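You operate a simulated robot arm through the tools that you are given. There is no shell and no other tool.

Carry out the task below with a simulated robot arm. There is one attempt and no reset: what you move stays moved.

JOB
Top up the tubs. At the end: there are four tubs on the ledge under the couplings, made up from those on the shelf under the pipe bench; the blue spool is on the ledge under the couplings; whatever was shut is shut again. Leave all else as you found it, and nothing knocked over.

The check looks at the end state, three seconds after you hand in, the way a careful person would. Anything else that was tipped, shoved, dropped, spilled or broken makes it a failure.

ROBOT AND FRAMES
A 7-joint arm with a two-finger parallel gripper, fixed in place. Base frame: the origin is on the floor under the middle of its stand, x ahead of it, y to its left, z up. Readings come in m, degrees, newtons and seconds.
It reaches about 1.247 m from its shoulder. Its first joint turns from -132.0 to 132.0 degrees. Payload 3.91 kg.
The tool frame sits at the grasp point between the pads (the TCP): z along the fingers, y along the line on which they close. The tips reach 0.03 m beyond it. Largest opening 0.11 m; finger width 0.02, thickness 0.01; the body of the gripper, 0.048 by 0.112 m, starts 0.055 m behind the TCP.
Orientation is told as [roll, pitch, yaw] about the base's x, y, z axes, in that order, counted from this pose: with the fingers straight down and closing along the base's y, the tool's x points along the base's -x, its y along +y and its z along -z.

CONTROLS
- The arm moves only by the tool drive_tool. Its argument "plan" is a list of rows, each a list of 2 entries, a list of its own where there are three numbers: the shift along the base's x, y, z in mm, then the turn, a rotation vector about the base's x, y, z in degrees. In form: [[[x, y, z], [ax, ay, az]], ...]. A call has 1 to 20 rows; each row is the pose to reach, as a shift and turn from the pose commanded when the call began. "jaw" is the finger opening in mm, from 0 to 110, set as the call begins (left out, the last holds). A row lasts 0.2 s, in which the tool goes at most 0.05 m and 8.6 degrees; a call with a longer step from one row to the next is refused whole, and so is a gripper value outside its range. Where a pose cannot be reached the arm comes as near as it can. A force on the tool above 40 N (or 10 N above the force at the start of the call, whichever is more), or a blocked arm, ends the call early, and 0.2 s more pass. Each finger travels about 0.108 m/s and halts on what it meets, pressing with about 22 N; the grip force reading is that of the motor and also rises with nothing between the fingers. The clock runs only during rows and for 0.2 s after the last one: add rows that repeat a pose to give the fingers time. It gives the time, the measured TCP pose, the force on the tool (base axes), the opening and the grip force at its end, in the units of the frame above (readings bear some noise), with the torque about the TCP (base axes, N m) and any sound that the robot's microphone picked up, and new pictures: "pictures" is both (left out), scene, wrist or none.
- Cameras (640 x 400 px; columns grow to the right, rows downward): "scene" is fixed at [0.3993, 0.5021, 1.1706]; the picture's right is [-0.82, -0.57, 0.00], its down [-0.22, 0.31, -0.93] and it looks along [0.53, -0.76, -0.38] (base axes); focal length 314 px, centre (320, 200). "wrist" rides on the gripper at [0.072, 0.017, -0.103] in the tool frame; the picture's right is [-0.23, 0.97, 0.00], its down [-0.76, -0.18, -0.62] and it looks along [-0.61, -0.14, 0.78] (tool axes); focal length 222 px, centre (320, 200). There is no depth. A picture from a camera that has moved, and an enlarged one, comes with that camera's place and axes in the base frame and with its lens.
- close_up(camera, box): a new picture of the part [left, top, right, bottom] of that camera's present view, enlarged. No time passes.
- job_done(): hands the job in; it is judged then, once.

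Places have to be worked out from the pictures, the camera data and where the tool is seen. Open the gripper and draw the arm clear of the work before you hand the job in, unless the task says otherwise.

The tools are called after "Call:" as a command line: name --argument value ..., lists and objects as JSON in quotes. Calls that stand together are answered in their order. drive_tool: Moves the arm, as the interface text tells. Its arguments: {"type":"object","properties":{"plan":{"type":"array"},"jaw":{"type":"number"},"pictures":{"type":"string","enum":["both","scene","wrist","none"]}},"required":["plan"]} The other tools are called the same way: close_up (camera, box) takes an enlarged picture of a part of a camera's view; job_done () hands the job in.

At the start:

```text
clock: 0.0
position: [0.6343, -0.2991, 1.0618]
tool_rot: [0.0, 0.0, -0.1]
contact_force: [-0.3, 0.3, 0.6]
torque: [-0.01, 0.01, 0.0]
finger_gap: 0.1102
finger_force: 0.0
```

scene: 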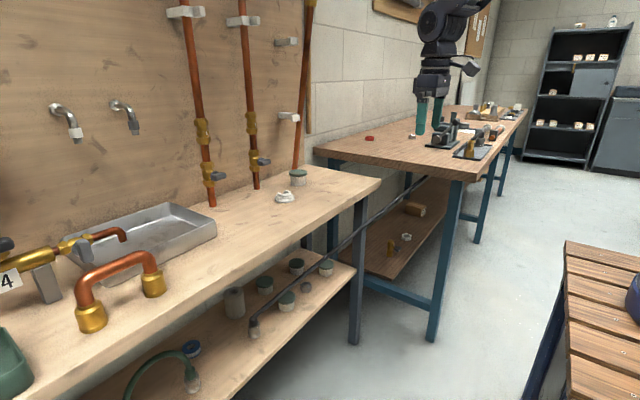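
wrist: 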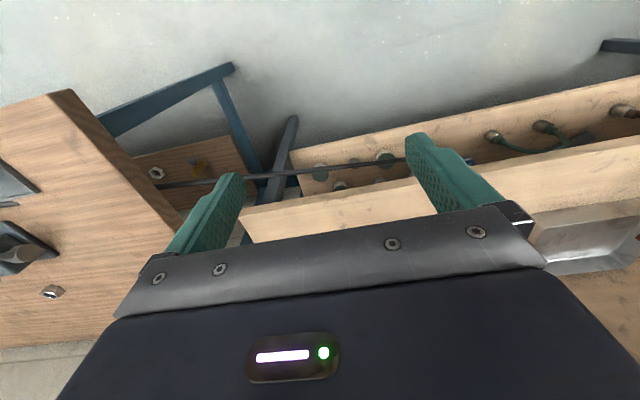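

The scene shows a pipe bench with a lower shelf holding several tubs, and another bench beyond it. I look closer at several regions before moving.

Call:
close_up --camera "scene" --box '[160, 230, 360, 400]'

Call:
close_up --camera "scene" --box '[0, 200, 220, 400]'

Call:
close_up --camera "scene" --box '[300, 80, 540, 280]'

Call:
close_up --camera "scene" --box '[0, 0, 320, 200]'

Call:
close_up --camera "wrist" --box '[240, 80, 640, 280]'

```text
2.35 times, centred on (260, 315) of scene
camera zoom: at [0.3993, 0.5021, 1.1706], right [-0.82, -0.57, 0.0], down [-0.22, 0.31, -0.93], along [0.53, -0.76, -0.38], focal length 740 px, centre (461, -71)
```

zoom: 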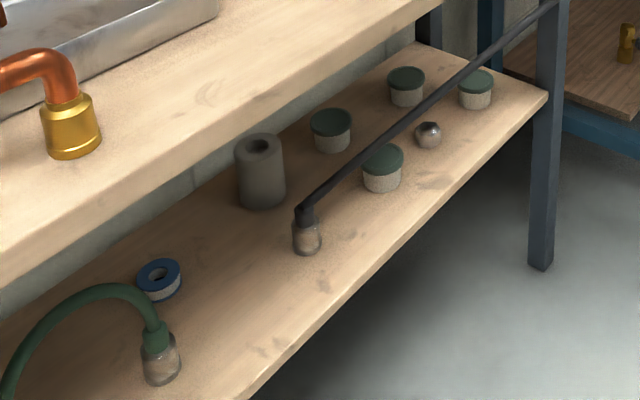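

```text
2.00 times, centred on (110, 300) of scene
camera zoom: at [0.3993, 0.5021, 1.1706], right [-0.82, -0.57, 0.0], down [-0.22, 0.31, -0.93], along [0.53, -0.76, -0.38], focal length 629 px, centre (740, 0)
```

zoom: 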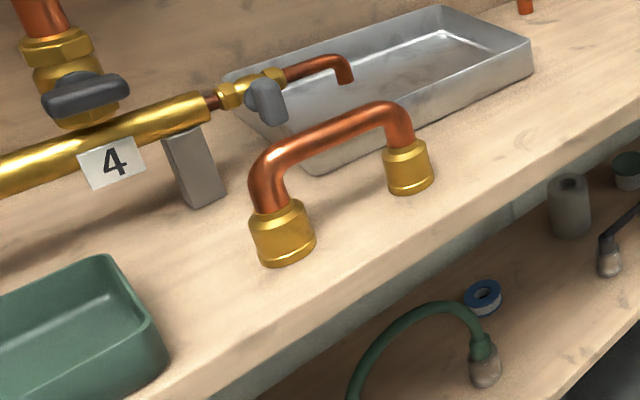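

```text
2.00 times, centred on (420, 180) of scene
camera zoom: at [0.3993, 0.5021, 1.1706], right [-0.82, -0.57, 0.0], down [-0.22, 0.31, -0.93], along [0.53, -0.76, -0.38], focal length 629 px, centre (120, 240)
```

zoom: 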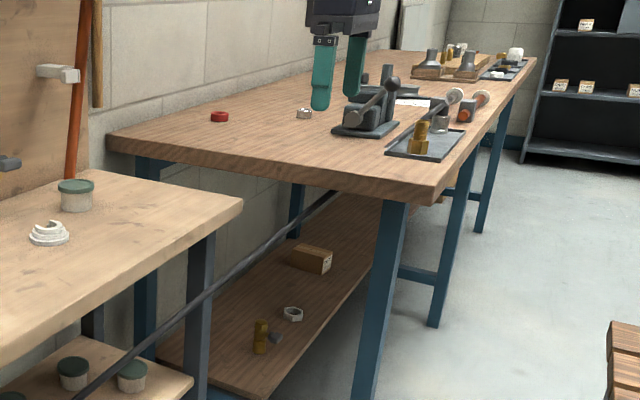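

```text
2.00 times, centred on (160, 100) of scene
camera zoom: at [0.3993, 0.5021, 1.1706], right [-0.82, -0.57, 0.0], down [-0.22, 0.31, -0.93], along [0.53, -0.76, -0.38], focal length 629 px, centre (640, 400)
```

zoom: 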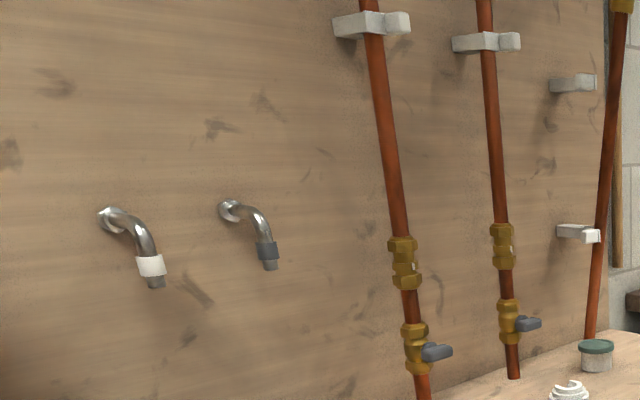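

```text
1.60 times, centred on (440, 180) of wrist
camera zoom: at [0.5621, -0.2817, 1.1653], right [0.23, 0.97, 0.0], down [0.76, -0.18, 0.62], along [0.61, -0.14, -0.78], focal length 355 px, centre (128, 232)
```

zoom: 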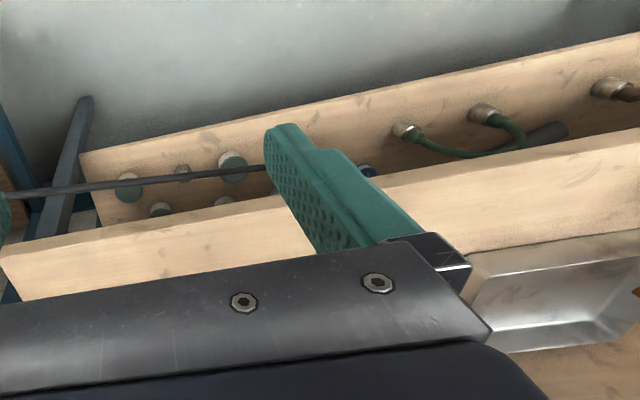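

The tubs with green lids are on the lower shelf (lid of the front one around x 0.98, y -0.14, z 0.46), under a bench top at about z 0.85. I still need to find the "ledge under the couplings", so I tilt the gripper up, staying in free space, to look at the wall.

Call:
drive_tool --plan '[[[-20, 0, 10], [0, -8, 0]], [[-40, 0, 20], [0, -16, 0]], [[-60, 0, 30], [0, -24, 0]], [[-80, 0, 40], [0, -32, 0]], [[-100, 0, 50], [0, -40, 0]], [[-100, 0, 50], [0, -40, 0]]]'

```text
clock: 1.4
position: [0.5333, -0.2982, 1.1116]
tool_rot: [0.0, -40.0, 0.0]
contact_force: [-1.2, -0.2, -0.6]
torque: [0.01, 0.01, 0.02]
finger_gap: 0.1099
finger_force: 0.2
camera wrist: at [0.4127, -0.2815, 1.1447], right [0.17, 0.97, 0.15], down [0.18, -0.18, 0.97], along [0.97, -0.14, -0.21], focal length 222 px, centre (320, 200)
```

scene: 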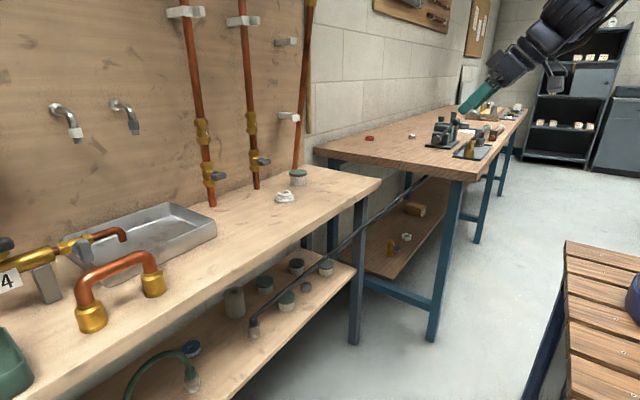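
wrist: 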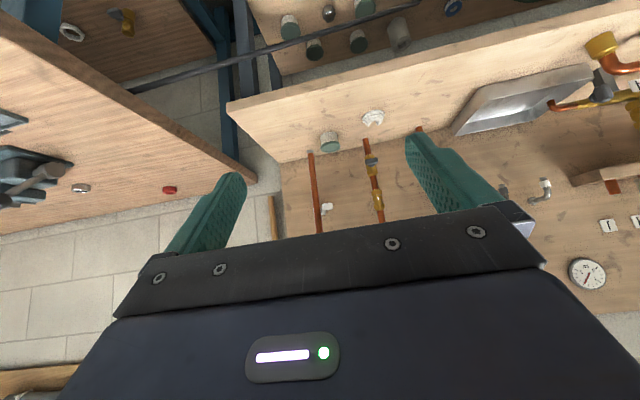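

The wrist view (upside down) shows a wooden bracket on the wall toward +y. I pan the camera left (+y) to see the rest of the wall.

Call:
drive_tool --plan '[[[0, 40, 0], [0, 0, 8]], [[0, 80, 0], [0, 0, 16]], [[0, 120, 0], [0, 0, 24]], [[0, 160, 0], [0, 0, 32]], [[0, 200, 0], [0, 0, 40]], [[0, 240, 0], [0, 0, 40]], [[0, 240, 0], [0, 0, 40]]]'

```text
clock: 3.0
position: [0.545, -0.0596, 1.1208]
tool_rot: [0.0, -39.9, 40.1]
contact_force: [0.1, 1.1, -0.1]
torque: [-0.01, 0.0, 0.0]
finger_gap: 0.1099
finger_force: 0.0
out of reach, approached as far as the arm can: row 3, 4, 5, 6, 7
camera wrist: at [0.4414, -0.1256, 1.1535], right [-0.49, 0.86, 0.15], down [0.26, -0.02, 0.97], along [0.83, 0.51, -0.21], focal length 222 px, centre (320, 200)
```

scene: 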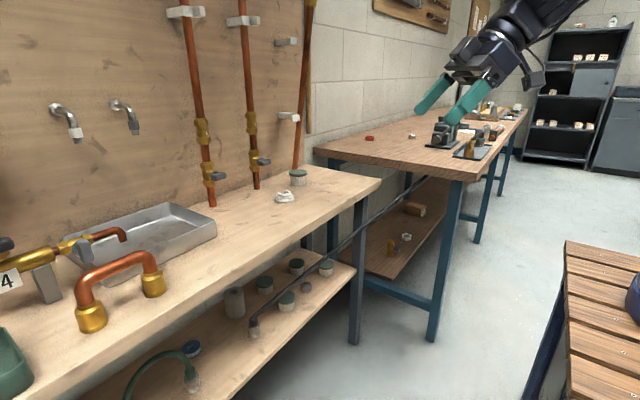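
wrist: 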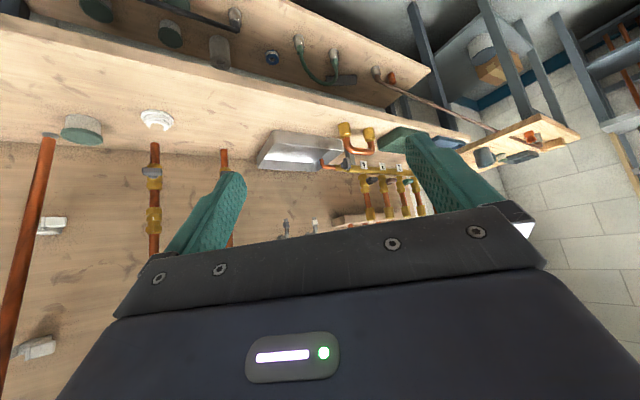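

I enlarge the wrist view around the manifold and wooden ledge.

Call:
close_up --camera "wrist" --box '[240, 20, 560, 240]'

Call:
close_up --camera "wrist" --box '[300, 140, 440, 230]'

Call:
close_up --camera "wrist" --box '[420, 0, 640, 200]'

Call:
close_up --camera "wrist" --box '[40, 0, 300, 150]'

```text
1.82 times, centred on (400, 130) of wrist
camera zoom: at [0.4414, -0.1256, 1.1535], right [-0.49, 0.86, 0.15], down [0.26, -0.02, 0.97], along [0.83, 0.51, -0.21], focal length 404 px, centre (174, 327)
```

zoom: 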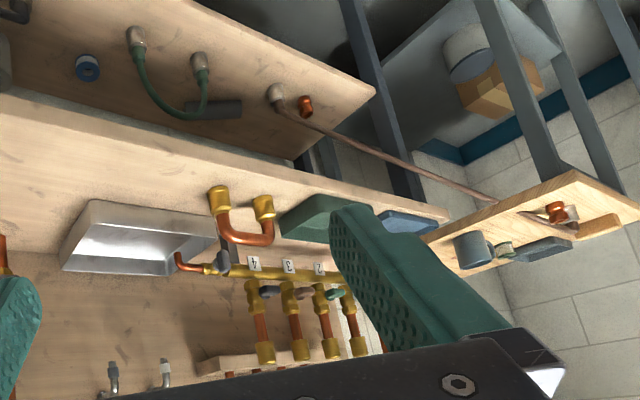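

```text
4.44 times, centred on (370, 185) of wrist
camera zoom: at [0.4414, -0.1256, 1.1535], right [-0.49, 0.86, 0.15], down [0.26, -0.02, 0.97], along [0.83, 0.51, -0.21], focal length 987 px, centre (98, 267)
```

zoom: 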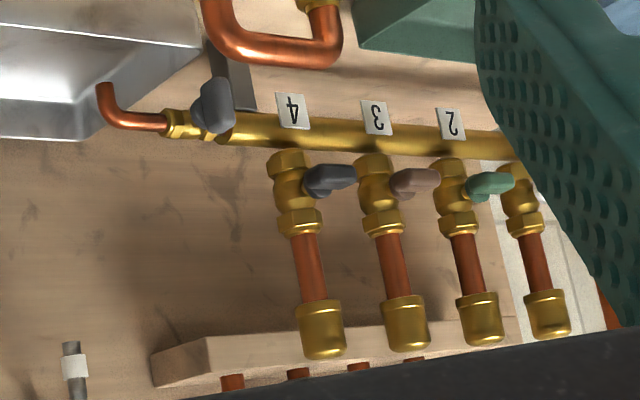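

```text
2.00 times, centred on (530, 100) of wrist
camera zoom: at [0.4414, -0.1256, 1.1535], right [-0.49, 0.86, 0.15], down [0.26, -0.02, 0.97], along [0.83, 0.51, -0.21], focal length 444 px, centre (-100, 400)
```

zoom: 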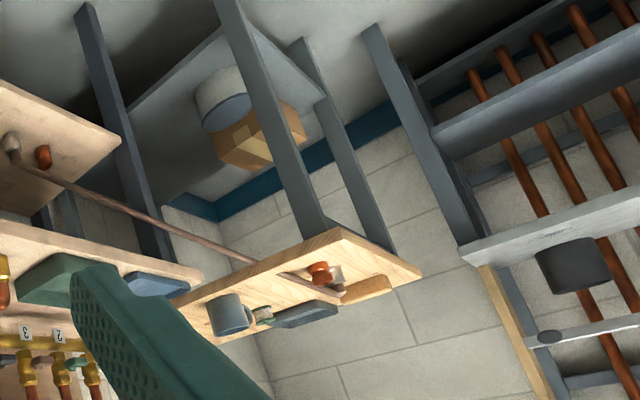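

```text
2.46 times, centred on (170, 75) of wrist
camera zoom: at [0.4414, -0.1256, 1.1535], right [-0.49, 0.86, 0.15], down [0.26, -0.02, 0.97], along [0.83, 0.51, -0.21], focal length 547 px, centre (689, 508)
```

zoom: 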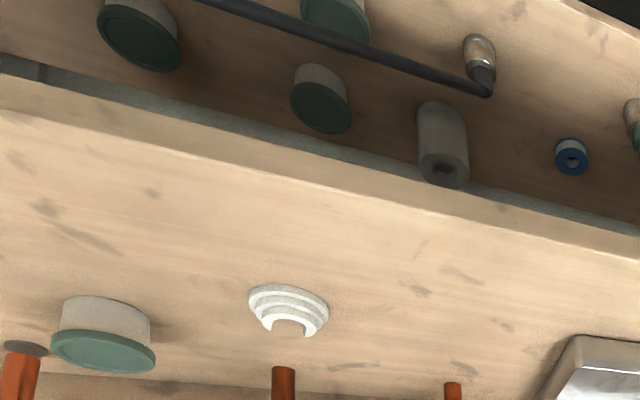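

There is a manifold with numbered valves, a wooden piece on the wall near brass couplings, and other racks further left. I swing further left to see that side.

Call:
drive_tool --plan '[[[-20, 40, 0], [0, 0, 8]], [[-40, 80, 0], [0, 0, 16]], [[-65, 120, 0], [0, 0, 24]], [[-90, 160, 0], [0, 0, 32]], [[-120, 200, 0], [0, 0, 40]], [[-150, 240, 0], [0, 0, 48]], [[-180, 270, 0], [0, 0, 56]], [[-180, 270, 0], [0, 0, 56]]]'

```text
clock: 4.8
position: [0.378, 0.2174, 1.1335]
tool_rot: [0.0, -39.9, 96.0]
contact_force: [0.1, -0.1, -0.6]
torque: [0.01, 0.01, 0.02]
finger_gap: 0.1097
finger_force: 0.2
out of reach, approached as far as the arm can: row 1, 2, 3, 4, 5, 6, 7, 8
camera wrist: at [0.3749, 0.0949, 1.165], right [-0.99, 0.07, 0.15], down [0.16, 0.2, 0.97], along [0.04, 0.98, -0.21], focal length 222 px, centre (320, 200)
```

scene: 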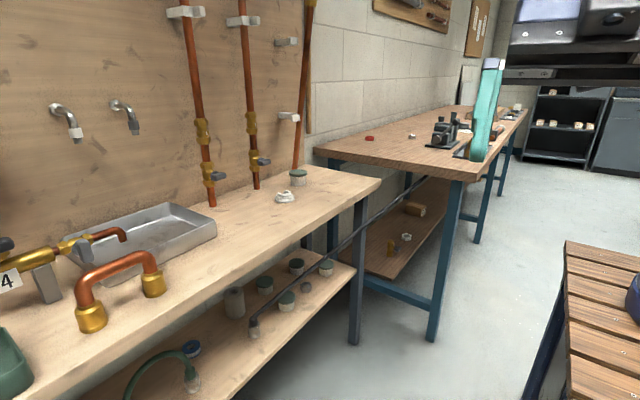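
wrist: 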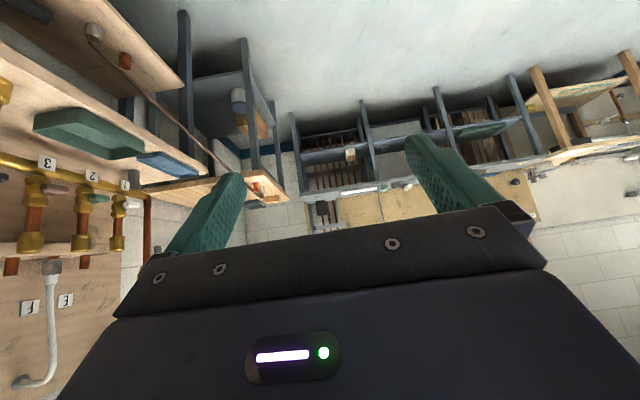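

Call:
close_up --camera "wrist" --box '[0, 120, 180, 400]'

Call:
close_up --camera "wrist" --box '[160, 60, 420, 240]'

Call:
close_up --camera "wrist" --box '[420, 50, 640, 220]'

```text
1.43 times, centred on (90, 260) of wrist
camera zoom: at [0.3749, 0.0949, 1.165], right [-0.99, 0.07, 0.15], down [0.16, 0.2, 0.97], along [0.04, 0.98, -0.21], focal length 317 px, centre (649, 114)
```

zoom: 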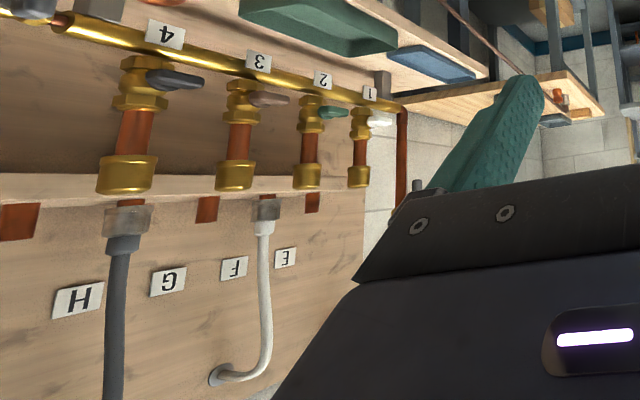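

```text
2.22 times, centred on (290, 150) of wrist
camera zoom: at [0.3749, 0.0949, 1.165], right [-0.99, 0.07, 0.15], down [0.16, 0.2, 0.97], along [0.04, 0.98, -0.21], focal length 494 px, centre (387, 311)
```

zoom: 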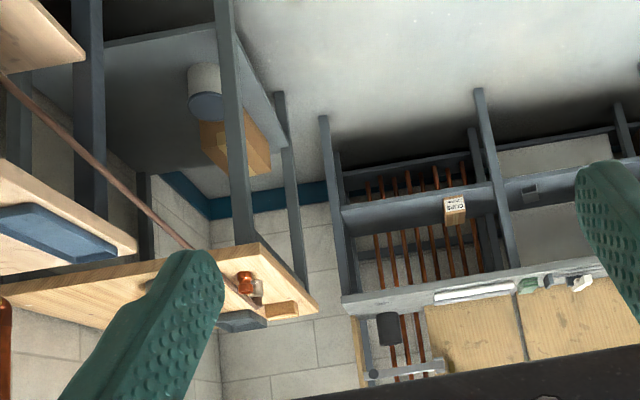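

```text
2.35 times, centred on (530, 135) of wrist
camera zoom: at [0.3749, 0.0949, 1.165], right [-0.99, 0.07, 0.15], down [0.16, 0.2, 0.97], along [0.04, 0.98, -0.21], focal length 523 px, centre (-174, 353)
```

zoom: 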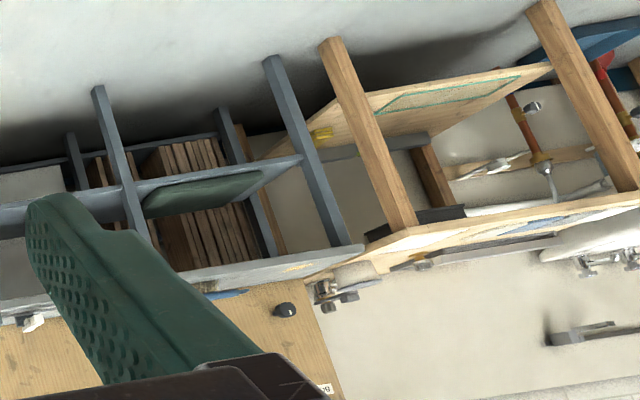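

The wall has a wooden rail with copper stubs labelled E–H above the numbered manifold (brass coupling of valve 4 at about (1.05, 0.45, 1.06)). I move up and forward facing that part of the wall to see whether the rail is a ledge and whether tubs stand on it.

Call:
drive_tool --plan '[[[20, 5, 20], [0, 0, -8]], [[40, 10, 40], [0, 0, -16]], [[60, 15, 60], [0, 0, -24]], [[80, 20, 80], [0, 0, -32]], [[100, 25, 100], [0, 0, -40]], [[120, 30, 120], [0, 0, -48]], [[140, 35, 140], [0, 0, -56]], [[160, 40, 160], [0, 0, -64]], [[180, 45, 180], [0, 0, -72]], [[180, 45, 180], [0, 0, -72]]]'

```text
clock: 7.0
position: [0.5583, 0.2619, 1.3136]
tool_rot: [-0.1, -40.0, 24.0]
contact_force: [0.2, -0.1, 1.0]
torque: [-0.03, -0.01, 0.0]
finger_gap: 0.1102
finger_force: 0.1
camera wrist: at [0.4401, 0.2284, 1.346], right [-0.24, 0.96, 0.15], down [0.24, -0.09, 0.97], along [0.94, 0.26, -0.21], focal length 222 px, centre (320, 200)
```

scene: 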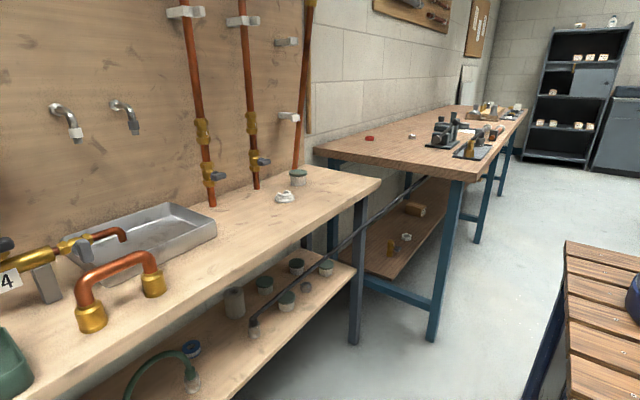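
wrist: 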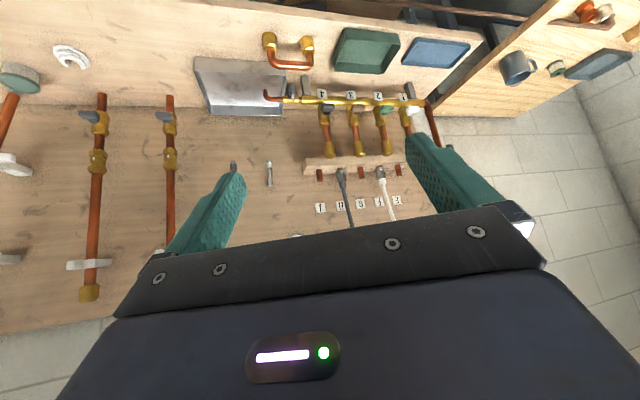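

Call:
close_up --camera "wrist" --box '[180, 20, 500, 220]'

Call:
close_up --camera "wrist" --box '[460, 0, 640, 110]'

Call:
close_up --camera "wrist" --box '[0, 20, 250, 180]'

```text
2.00 times, centred on (340, 120) of wrist
camera zoom: at [0.4401, 0.2284, 1.346], right [-0.24, 0.96, 0.15], down [0.24, -0.09, 0.97], along [0.94, 0.26, -0.21], focal length 444 px, centre (280, 360)
```

zoom: 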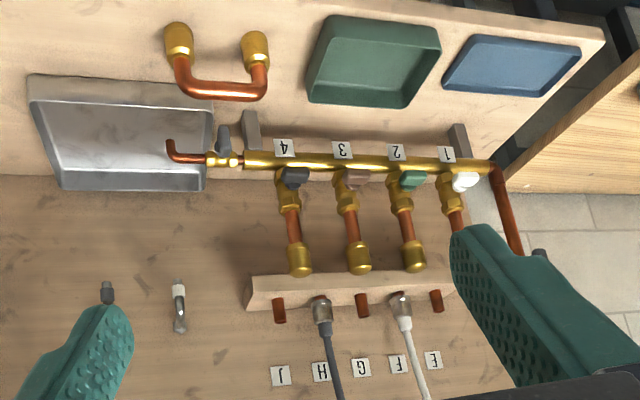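

```text
3.56 times, centred on (550, 55) of wrist
camera zoom: at [0.4401, 0.2284, 1.346], right [-0.24, 0.96, 0.15], down [0.24, -0.09, 0.97], along [0.94, 0.26, -0.21], focal length 790 px, centre (-498, 716)
```

zoom: 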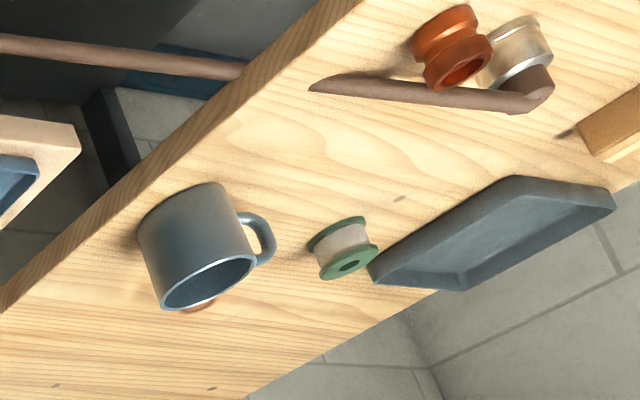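

```text
2.50 times, centred on (125, 100) of wrist
camera zoom: at [0.4401, 0.2284, 1.346], right [-0.24, 0.96, 0.15], down [0.24, -0.09, 0.97], along [0.94, 0.26, -0.21], focal length 555 px, centre (808, 450)
```

zoom: 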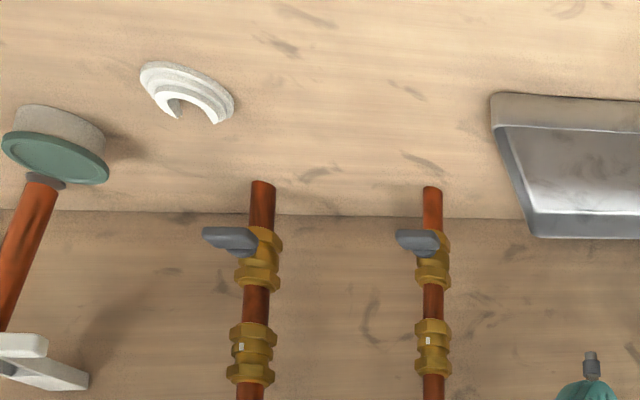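

The left side table has a green spool, not blue, and the wall rail is just a stub holder. I now swing right (-y) to survey the second bench and slatted table side.

Call:
drive_tool --plan '[[[-10, -40, -5], [0, 0, -7.5]], [[-20, -80, -10], [0, 0, -15]], [[-30, -120, -15], [0, 0, -22.5]], [[-40, -160, -20], [0, 0, -30]], [[-50, -200, -25], [0, 0, -37.5]], [[-60, -240, -30], [0, 0, -45]], [[-75, -280, -35], [0, 0, -52.5]], [[-90, -320, -40], [0, 0, -60]], [[-105, -360, -45], [0, 0, -67.5]], [[-120, -400, -50], [0, 0, -75]], [[-140, -440, -55], [0, 0, -82.5]], [[-160, -480, -60], [0, 0, -90]], [[-180, -520, -65], [0, 0, -97.5]], [[-180, -560, -70], [0, 0, -105]], [[-180, -560, -70], [0, 0, -105]]]'

```text
clock: 10.2
position: [0.3763, -0.2971, 1.2433]
tool_rot: [0.0, -40.1, -80.9]
contact_force: [-0.1, 0.0, -0.1]
torque: [-0.02, -0.01, 0.01]
finger_gap: 0.1098
finger_force: 0.0
camera wrist: at [0.3755, -0.1748, 1.2758], right [0.99, -0.02, 0.15], down [-0.15, -0.21, 0.97], along [0.01, -0.98, -0.21], focal length 222 px, centre (320, 200)
```

scene: 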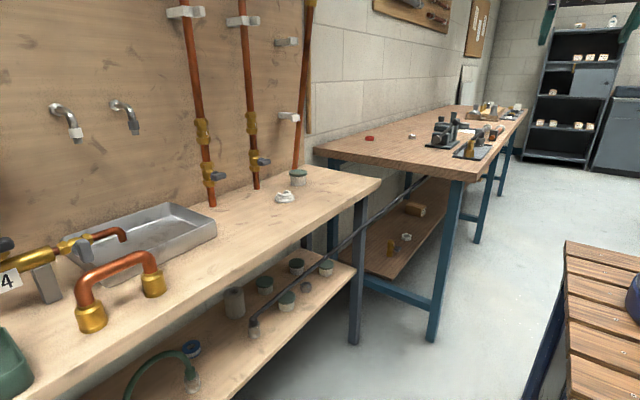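
wrist: 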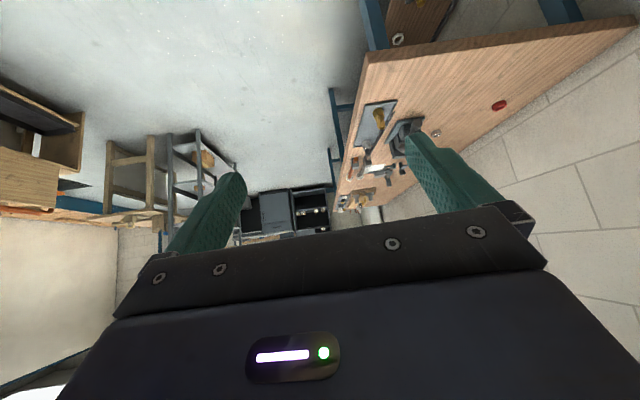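

The slatted table must be closer/lower than this view shows. I tilt the gripper back to pointing down to see the area in front and below on the -y side.

Call:
drive_tool --plan '[[[0, 0, 10], [7.9, 1.25, 0]], [[0, 0, 20], [15.8, 2.5, 0]], [[0, 0, 30], [23.7, 3.75, 0]], [[0, 0, 40], [31.6, 5, 0]], [[0, 0, 50], [39.5, 6.3, 0]], [[0, 0, 50], [39.5, 6.3, 0]]]'

```text
clock: 11.6
position: [0.378, -0.2988, 1.2935]
tool_rot: [0.0, 0.2, -80.9]
contact_force: [-0.1, 0.1, -0.4]
torque: [0.03, -0.02, 0.01]
finger_gap: 0.1101
finger_force: 0.0
camera wrist: at [0.3839, -0.224, 1.3964], right [1.0, -0.07, 0.0], down [-0.05, -0.78, 0.62], along [-0.04, -0.62, -0.78], focal length 222 px, centre (320, 200)
```

scene: 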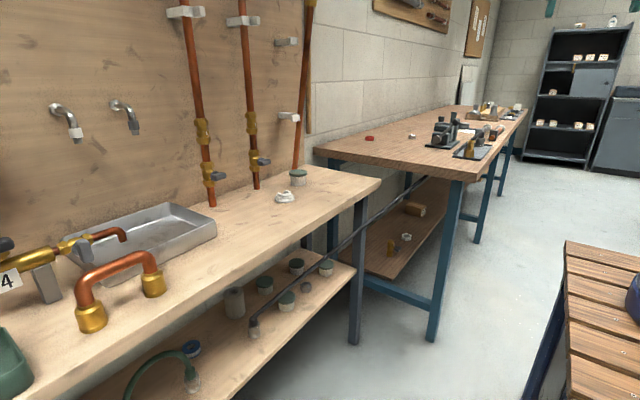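
wrist: 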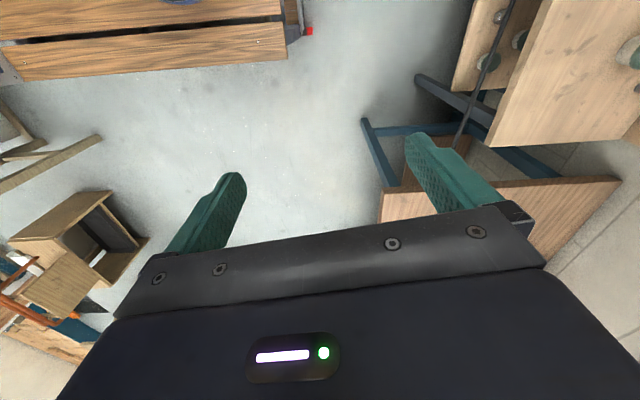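

The slatted bench appears right beside the robot with a red object at its end. I yaw further to see it.

Call:
drive_tool --plan '[[[-20, -20, 10], [0, 0, -8]], [[-40, -40, 20], [0, 0, -16]], [[-60, -60, 30], [0, 0, -24]], [[-80, -80, 30], [0, 0, -32]], [[-100, -100, 30], [0, 0, -40]], [[-120, -110, 30], [0, 0, -48]], [[-140, -120, 30], [0, 0, -56]], [[-140, -120, 30], [0, 0, -64]], [[-140, -120, 30], [0, 0, -64]]]'

```text
clock: 13.6
position: [0.2381, -0.4183, 1.3226]
tool_rot: [0.0, 0.0, -145.0]
contact_force: [-0.2, 0.6, -0.2]
torque: [0.0, 0.01, -0.01]
finger_gap: 0.11
finger_force: 0.1
camera wrist: at [0.3077, -0.3901, 1.4264], right [0.37, -0.93, 0.0], down [-0.73, -0.29, 0.62], along [-0.58, -0.23, -0.78], focal length 222 px, centre (320, 200)
```

scene: 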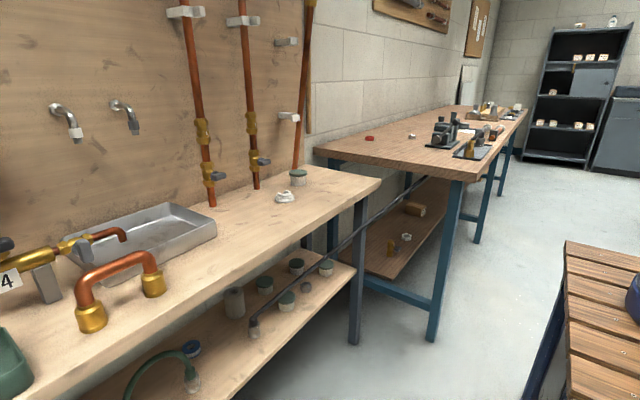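
wrist: 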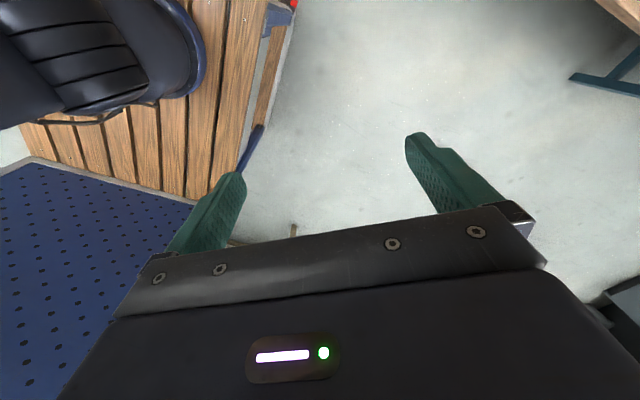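

The slatted thing is the robot's own stand, so the reachable work area is the pale bench, its lower shelf and nearby ends of other tables. I return to facing the bench before looking under it.

Call:
drive_tool --plan '[[[15, 15, -15], [0, 0, 8]], [[30, 30, -30], [0, 0, 16]], [[45, 45, -45], [0, 0, 24]], [[60, 60, -60], [0, 0, 32]], [[75, 75, -75], [0, 0, 40]], [[90, 90, -90], [0, 0, 48]], [[105, 105, -105], [0, 0, 56]], [[120, 120, -120], [0, 0, 64]], [[135, 135, -135], [0, 0, 72]], [[150, 150, -150], [0, 0, 80]], [[165, 165, -165], [0, 0, 88]], [[180, 180, -180], [0, 0, 96]], [[195, 195, -195], [0, 0, 104]], [[210, 210, -210], [0, 0, 112]], [[225, 225, -225], [0, 0, 120]], [[240, 240, -240], [0, 0, 128]], [[255, 255, -255], [0, 0, 136]], [[265, 265, -265], [0, 0, 144.5]], [[265, 265, -265], [0, 0, 144.5]]]'

```text
clock: 17.6
position: [0.5036, -0.1529, 1.0586]
tool_rot: [0.0, 0.0, -0.4]
contact_force: [-0.2, 0.2, 0.2]
torque: [0.02, -0.03, -0.01]
finger_gap: 0.1103
finger_force: 0.2
camera wrist: at [0.4319, -0.1348, 1.1609], right [0.23, 0.97, 0.0], down [0.76, -0.18, 0.62], along [0.61, -0.15, -0.78], focal length 222 px, centre (320, 200)
```

scene: 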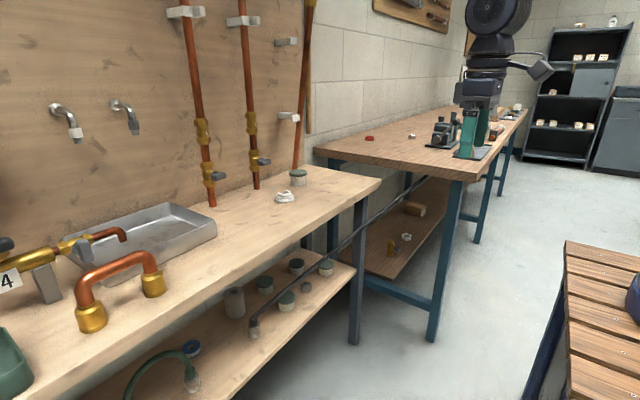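
wrist: 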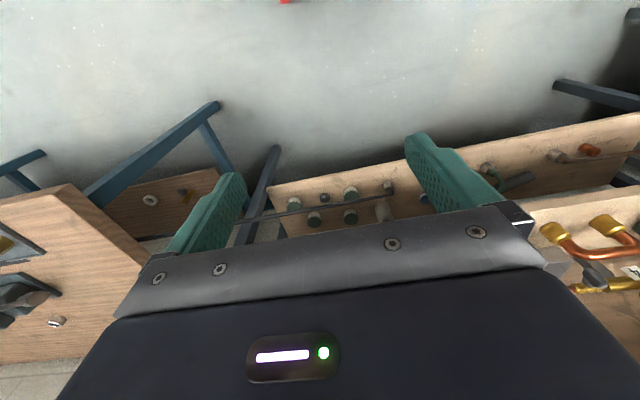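

Now I lower the gripper in front of the bench (staying at x≈0.5, clear of its front edge) with a slight forward tilt to look under the bench top.

Call:
drive_tool --plan '[[[0, 0, -45], [0, -4, 0]], [[0, 0, -90], [0, -8, 0]], [[0, 0, -135], [0, -12, 0]], [[0, 0, -180], [0, -16, 0]], [[0, 0, -225], [0, -20, 0]], [[0, 0, -270], [0, -24, 0]], [[0, 0, -315], [0, -28, 0]], [[0, 0, -350], [0, -32, 0]], [[0, 0, -350], [0, -32, 0]]]'

```text
clock: 19.6
position: [0.5633, -0.1704, 0.6716]
tool_rot: [0.3, -32.1, -0.6]
contact_force: [0.4, -0.7, -0.1]
torque: [0.03, 0.03, 0.0]
finger_gap: 0.11
finger_force: 0.1
out of reach, approached as far as the arm can: row 2, 3, 4, 5, 6, 7, 8, 9
camera wrist: at [0.4473, -0.1525, 0.7204], right [0.2, 0.97, 0.12], down [0.31, -0.18, 0.93], along [0.93, -0.15, -0.34], focal length 222 px, centre (320, 200)
```

scene: 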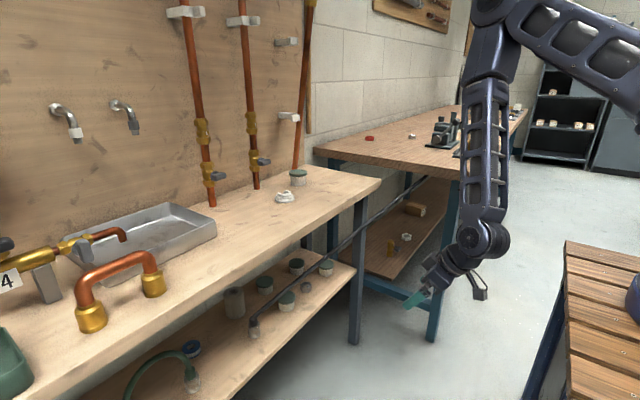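
wrist: 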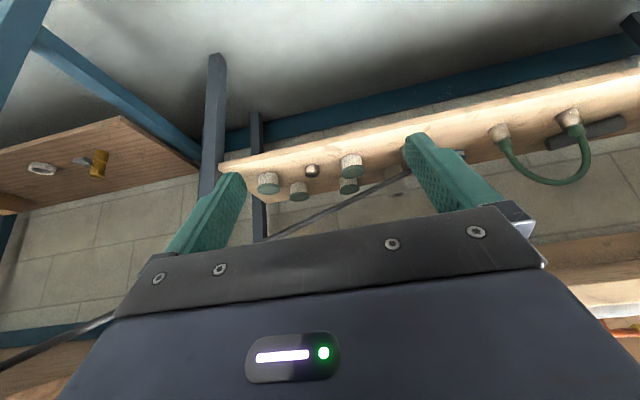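

The view under the bench shows the shelf, four tubs, and the black hose/rod crossing in front of them. I enlarge to see details.

Call:
close_up --camera "wrist" --box '[200, 90, 460, 250]'

Call:
close_up --camera "wrist" --box '[440, 60, 640, 340]'

Call:
close_up --camera "wrist" --box '[0, 120, 260, 400]'

Call:
close_up --camera "scene" --box '[230, 150, 470, 350]'

```text
2.46 times, centred on (330, 170) of wrist
camera zoom: at [0.4473, -0.1525, 0.7204], right [0.2, 0.97, 0.12], down [0.31, -0.18, 0.93], along [0.93, -0.15, -0.34], focal length 547 px, centre (295, 274)
```

zoom: 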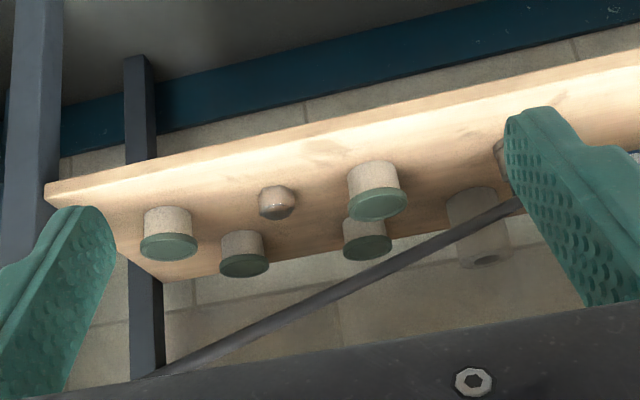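

```text
1.43 times, centred on (540, 200) of wrist
camera zoom: at [0.4473, -0.1525, 0.7204], right [0.2, 0.97, 0.12], down [0.31, -0.18, 0.93], along [0.93, -0.15, -0.34], focal length 317 px, centre (6, 200)
```

zoom: 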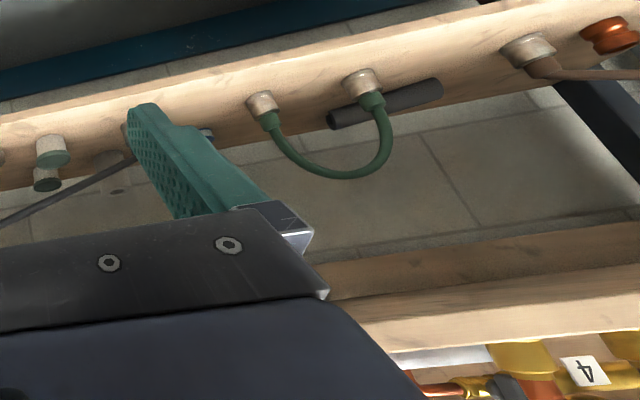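

```text
1.43 times, centred on (130, 260) of wrist
camera zoom: at [0.4473, -0.1525, 0.7204], right [0.2, 0.97, 0.12], down [0.31, -0.18, 0.93], along [0.93, -0.15, -0.34], focal length 317 px, centre (591, 114)
```

zoom: 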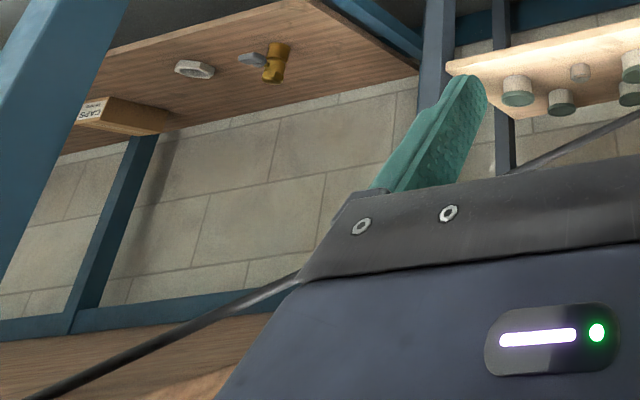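

```text
2.00 times, centred on (350, 250) of scene
camera zoom: at [0.3993, 0.5021, 1.1706], right [-0.82, -0.57, 0.0], down [-0.22, 0.31, -0.93], along [0.53, -0.76, -0.38], focal length 629 px, centre (260, 100)
```

zoom: 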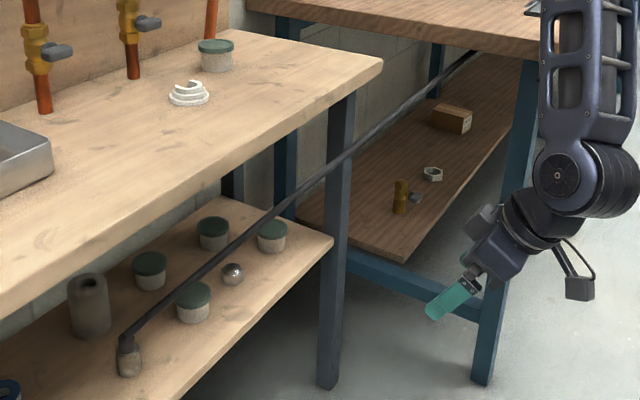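

The geometry now triangulates consistently: shelf top z≈0.42 with front edge x≈0.895; tub lids at B(0.984,-0.380), A(1.090,-0.325), D(0.987,-0.143), C(1.108,-0.164); ball (0.987,-0.252); blue spool (1.083,0.158); bench top z≈0.80 with front edge x≈0.83, already holding one tub. A hose runs from (0.977,0.016,0.48) up through (0.908,-0.229,0.58) to (0.836,-0.404,0.66), and I must pass below it. I back up to free space first.

Call:
drive_tool --plan '[[[5, -5, 45], [0, 4, 0]], [[10, -10, 90], [0, 8, 0]], [[15, -15, 135], [0, 12, 0]], [[20, -20, 180], [0, 16, 0]], [[25, -25, 225], [0, 20, 0]], [[30, -30, 270], [0, 24, 0]], [[35, -35, 315], [0, 28, 0]], [[40, -40, 360], [0, 32, 0]], [[40, -40, 360], [0, 32, 0]]]'

```text
clock: 21.6
position: [0.6057, -0.211, 1.0298]
tool_rot: [-0.1, 0.1, -0.5]
contact_force: [0.0, 1.6, -0.8]
torque: [-0.03, -0.01, 0.02]
finger_gap: 0.1099
finger_force: 0.0
out of reach, approached as far as the arm can: row 1, 2
camera wrist: at [0.5338, -0.1926, 1.1339], right [0.23, 0.97, 0.0], down [0.76, -0.18, 0.62], along [0.61, -0.15, -0.78], focal length 222 px, centre (320, 200)
```

scene: 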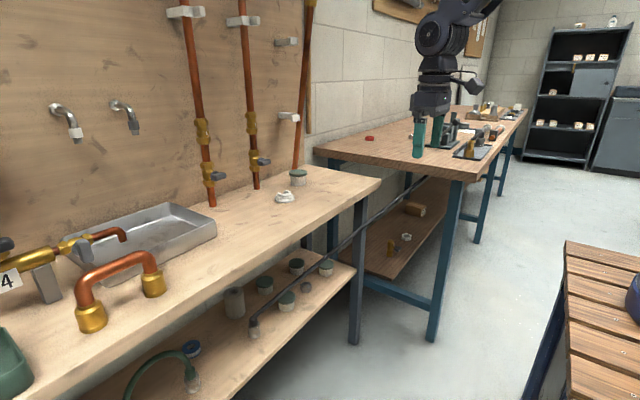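
wrist: 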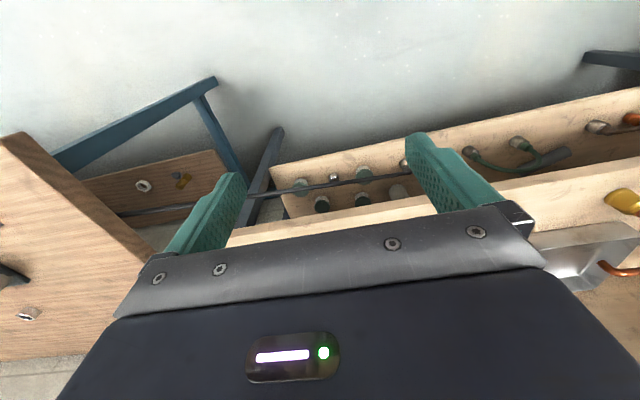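

In free space above the gap I test turning the gripper about its axis by -170° so the camera rides above when the fingers point forward.

Call:
drive_tool --plan '[[[0, 0, 0], [0, 0, -8.5]], [[0, 0, 0], [0, 0, -17]], [[0, 0, 0], [0, 0, -25.5]], [[0, 0, 0], [0, 0, -34]], [[0, 0, 0], [0, 0, -42.5]], [[0, 0, 0], [0, 0, -51]], [[0, 0, 0], [0, 0, -59.5]], [[0, 0, 0], [0, 0, -68]], [[0, 0, 0], [0, 0, -76.5]], [[0, 0, 0], [0, 0, -85]], [[0, 0, 0], [0, 0, -93.5]], [[0, 0, 0], [0, 0, -102]], [[0, 0, 0], [0, 0, -110.5]], [[0, 0, 0], [0, 0, -119]], [[0, 0, 0], [0, 0, -127.5]], [[0, 0, 0], [0, 0, -136]], [[0, 0, 0], [0, 0, -144.5]], [[0, 0, 0], [0, 0, -153]], [[0, 0, 0], [0, 0, -161.5]], [[0, 0, 0], [0, 0, -170]]]'

```text
clock: 25.8
position: [0.6049, -0.2098, 1.0299]
tool_rot: [0.0, 0.1, -170.6]
contact_force: [-0.2, 1.1, -0.3]
torque: [0.01, 0.01, -0.03]
finger_gap: 0.1099
finger_force: 0.1
camera wrist: at [0.6797, -0.2146, 1.1339], right [-0.06, -1.0, 0.0], down [-0.78, 0.05, 0.62], along [-0.62, 0.04, -0.78], focal length 222 px, centre (320, 200)
```

scene: 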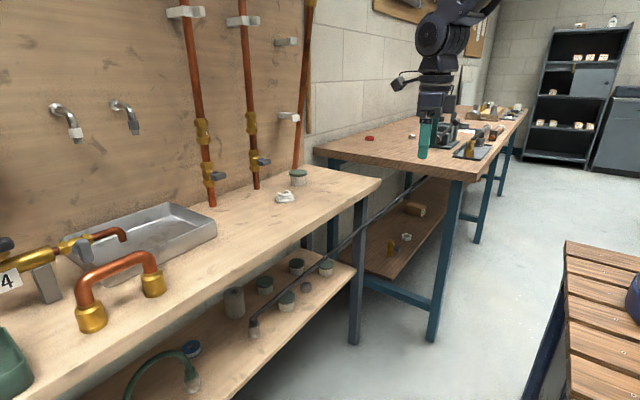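
wrist: 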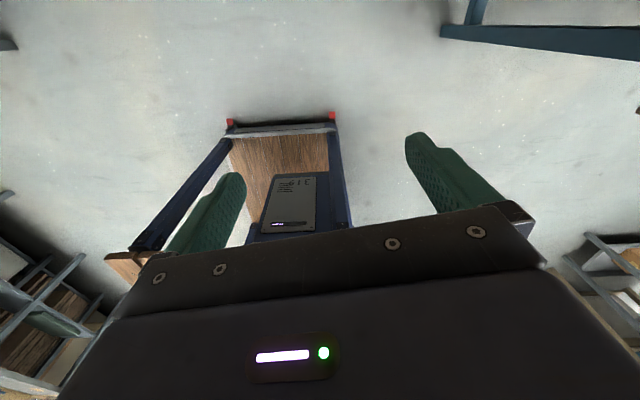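

The flip works. Next I square the gripper to yaw -180 and move it in front of tub B's lane (y≈-0.38), staying clear of the bench edge.

Call:
drive_tool --plan '[[[10, -40, -10], [0, 0, -3]], [[20, -80, -20], [0, 0, -6]], [[30, -120, -30], [0, 0, -9.4]], [[35, -165, -40], [0, 0, -9.4]], [[35, -165, -40], [0, 0, -9.4]]]' --pictures "none"

```text
clock: 27.0
position: [0.6398, -0.3745, 0.9901]
tool_rot: [0.0, 0.0, -179.8]
contact_force: [0.4, -0.4, 0.0]
torque: [0.02, -0.03, -0.02]
finger_gap: 0.1099
finger_force: 0.1
```

Now I pitch the fingers forward to about 18° below horizontal while lowering, with x kept around 0.66.

Call:
drive_tool --plan '[[[0, 0, -30], [0, -8, 0]], [[0, 0, -60], [0, -16, 0]], [[0, 0, -90], [0, -24, 0]], [[0, 0, -120], [0, -32, 0]], [[5, 0, -150], [0, -40, 0]], [[10, 0, -180], [0, -48, 0]], [[15, 0, -210], [0, -56, 0]], [[20, 0, -240], [0, -64, 0]], [[20, 0, -270], [0, -72, 0]], [[20, 0, -300], [0, -72, 0]], [[20, 0, -340], [0, -72, 0]], [[20, 0, -380], [0, -72, 0]], [[20, 0, -380], [0, -72, 0]]]'

```text
clock: 29.8
position: [0.66, -0.3757, 0.6089]
tool_rot: [0.4, 71.9, -179.4]
contact_force: [0.6, -0.7, -0.1]
torque: [-0.01, 0.02, -0.02]
finger_gap: 0.11
finger_force: 0.1
camera wrist: at [0.5841, -0.3918, 0.7101], right [-0.07, -0.97, -0.21], down [-0.83, 0.17, -0.53], along [0.56, 0.14, -0.82], focal length 222 px, centre (320, 200)
```

scene: 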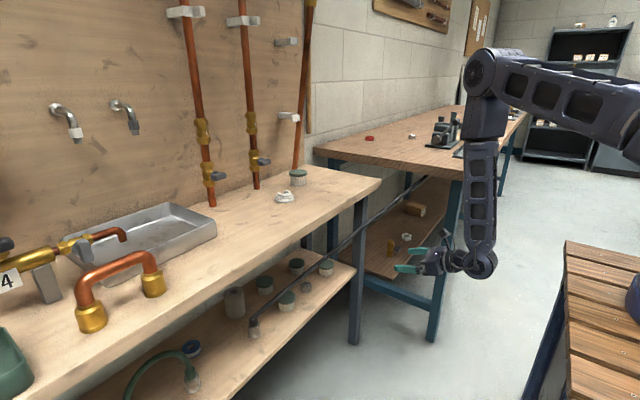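
wrist: 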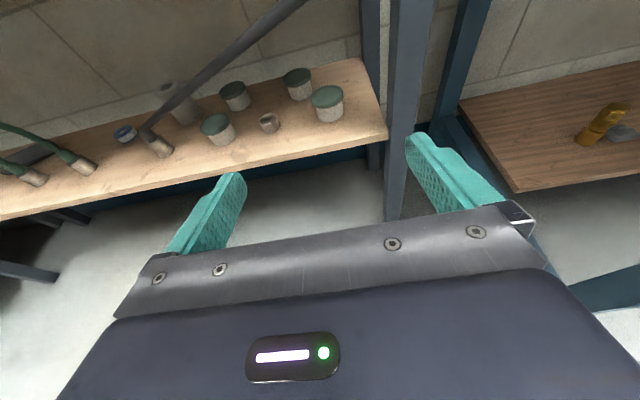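

The flipped view gives consistent positions: B ≈ (0.988,-0.380), A ≈ (1.093,-0.322), D ≈ (0.989,-0.142). I lower and advance to a pre-grasp in front of tub B, with the jaw at 90 mm.

Call:
drive_tool --plan '[[[20, 0, -40], [0, 0, 0]], [[40, -1, -80], [0, 0, 0]], [[60, -2, -120], [0, 0, 0]], [[85, -3, -150], [0, 0, 0]], [[120, -4, -160], [0, 0, 0]], [[160, -4, -160], [0, 0, 0]], [[160, -4, -160], [0, 0, 0]]]' --jaw 90

```text
clock: 31.4
position: [0.8186, -0.3789, 0.4485]
tool_rot: [0.4, 72.0, -179.5]
contact_force: [-1.0, 0.1, 0.2]
torque: [0.0, -0.01, 0.01]
finger_gap: 0.0903
finger_force: 0.0
camera wrist: at [0.7439, -0.3949, 0.5505], right [-0.07, -0.97, -0.21], down [-0.83, 0.17, -0.53], along [0.56, 0.14, -0.82], focal length 222 px, centre (320, 200)
```

scene: 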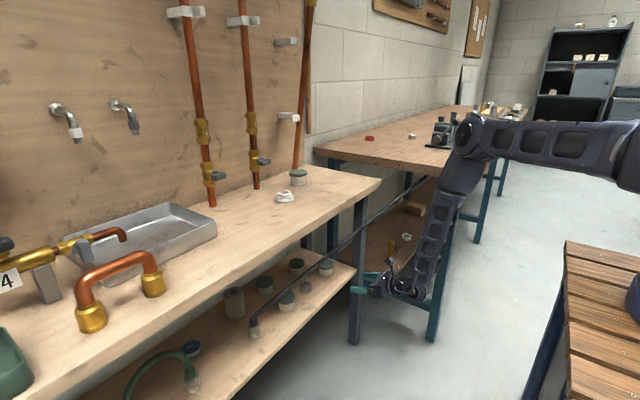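
wrist: 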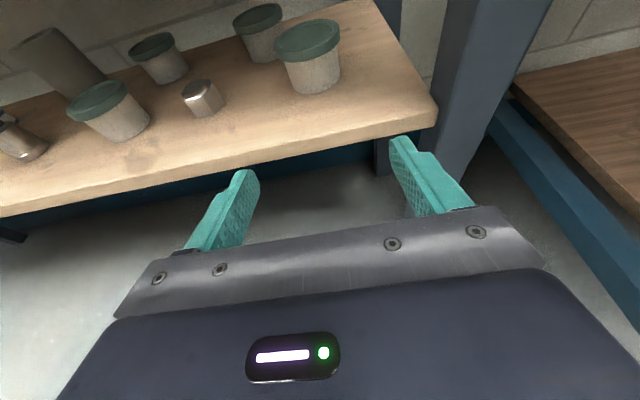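

Tub B is centered in the lane (≈0.986, -0.379). I advance straight until the tub sits between the pads, with the lid rim inside the pad height.

Call:
drive_tool --plan '[[[30, 0, 3], [0, 0, 0]], [[60, 0, 4], [0, 0, 0]], [[90, 0, 4], [0, 0, 0]], [[115, 0, 4], [0, 0, 0]], [[135, 0, 4], [0, 0, 0]], [[135, 0, 4], [0, 0, 0]]]'

```text
clock: 32.8
position: [0.9557, -0.3807, 0.4544]
tool_rot: [0.4, 71.9, -179.6]
contact_force: [-0.7, -0.6, 0.4]
torque: [0.0, 0.04, 0.01]
finger_gap: 0.0899
finger_force: 0.2
camera wrist: at [0.8796, -0.396, 0.555], right [-0.07, -0.97, -0.21], down [-0.83, 0.18, -0.53], along [0.56, 0.14, -0.82], focal length 222 px, centre (320, 200)
```

scene: 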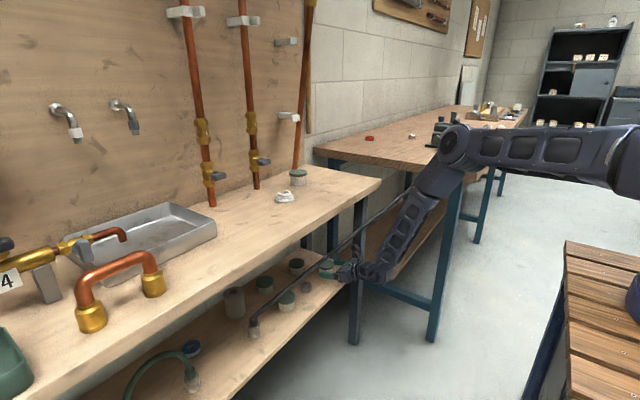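
wrist: 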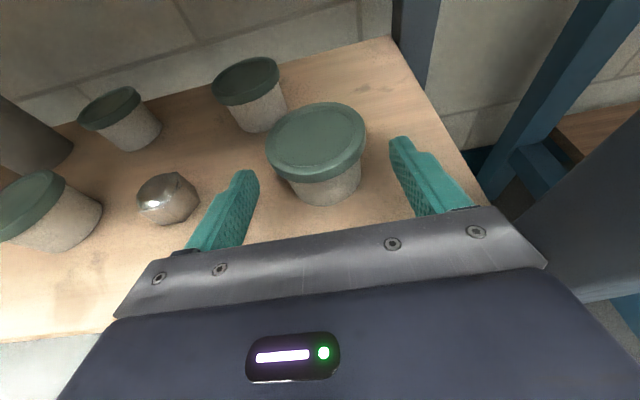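

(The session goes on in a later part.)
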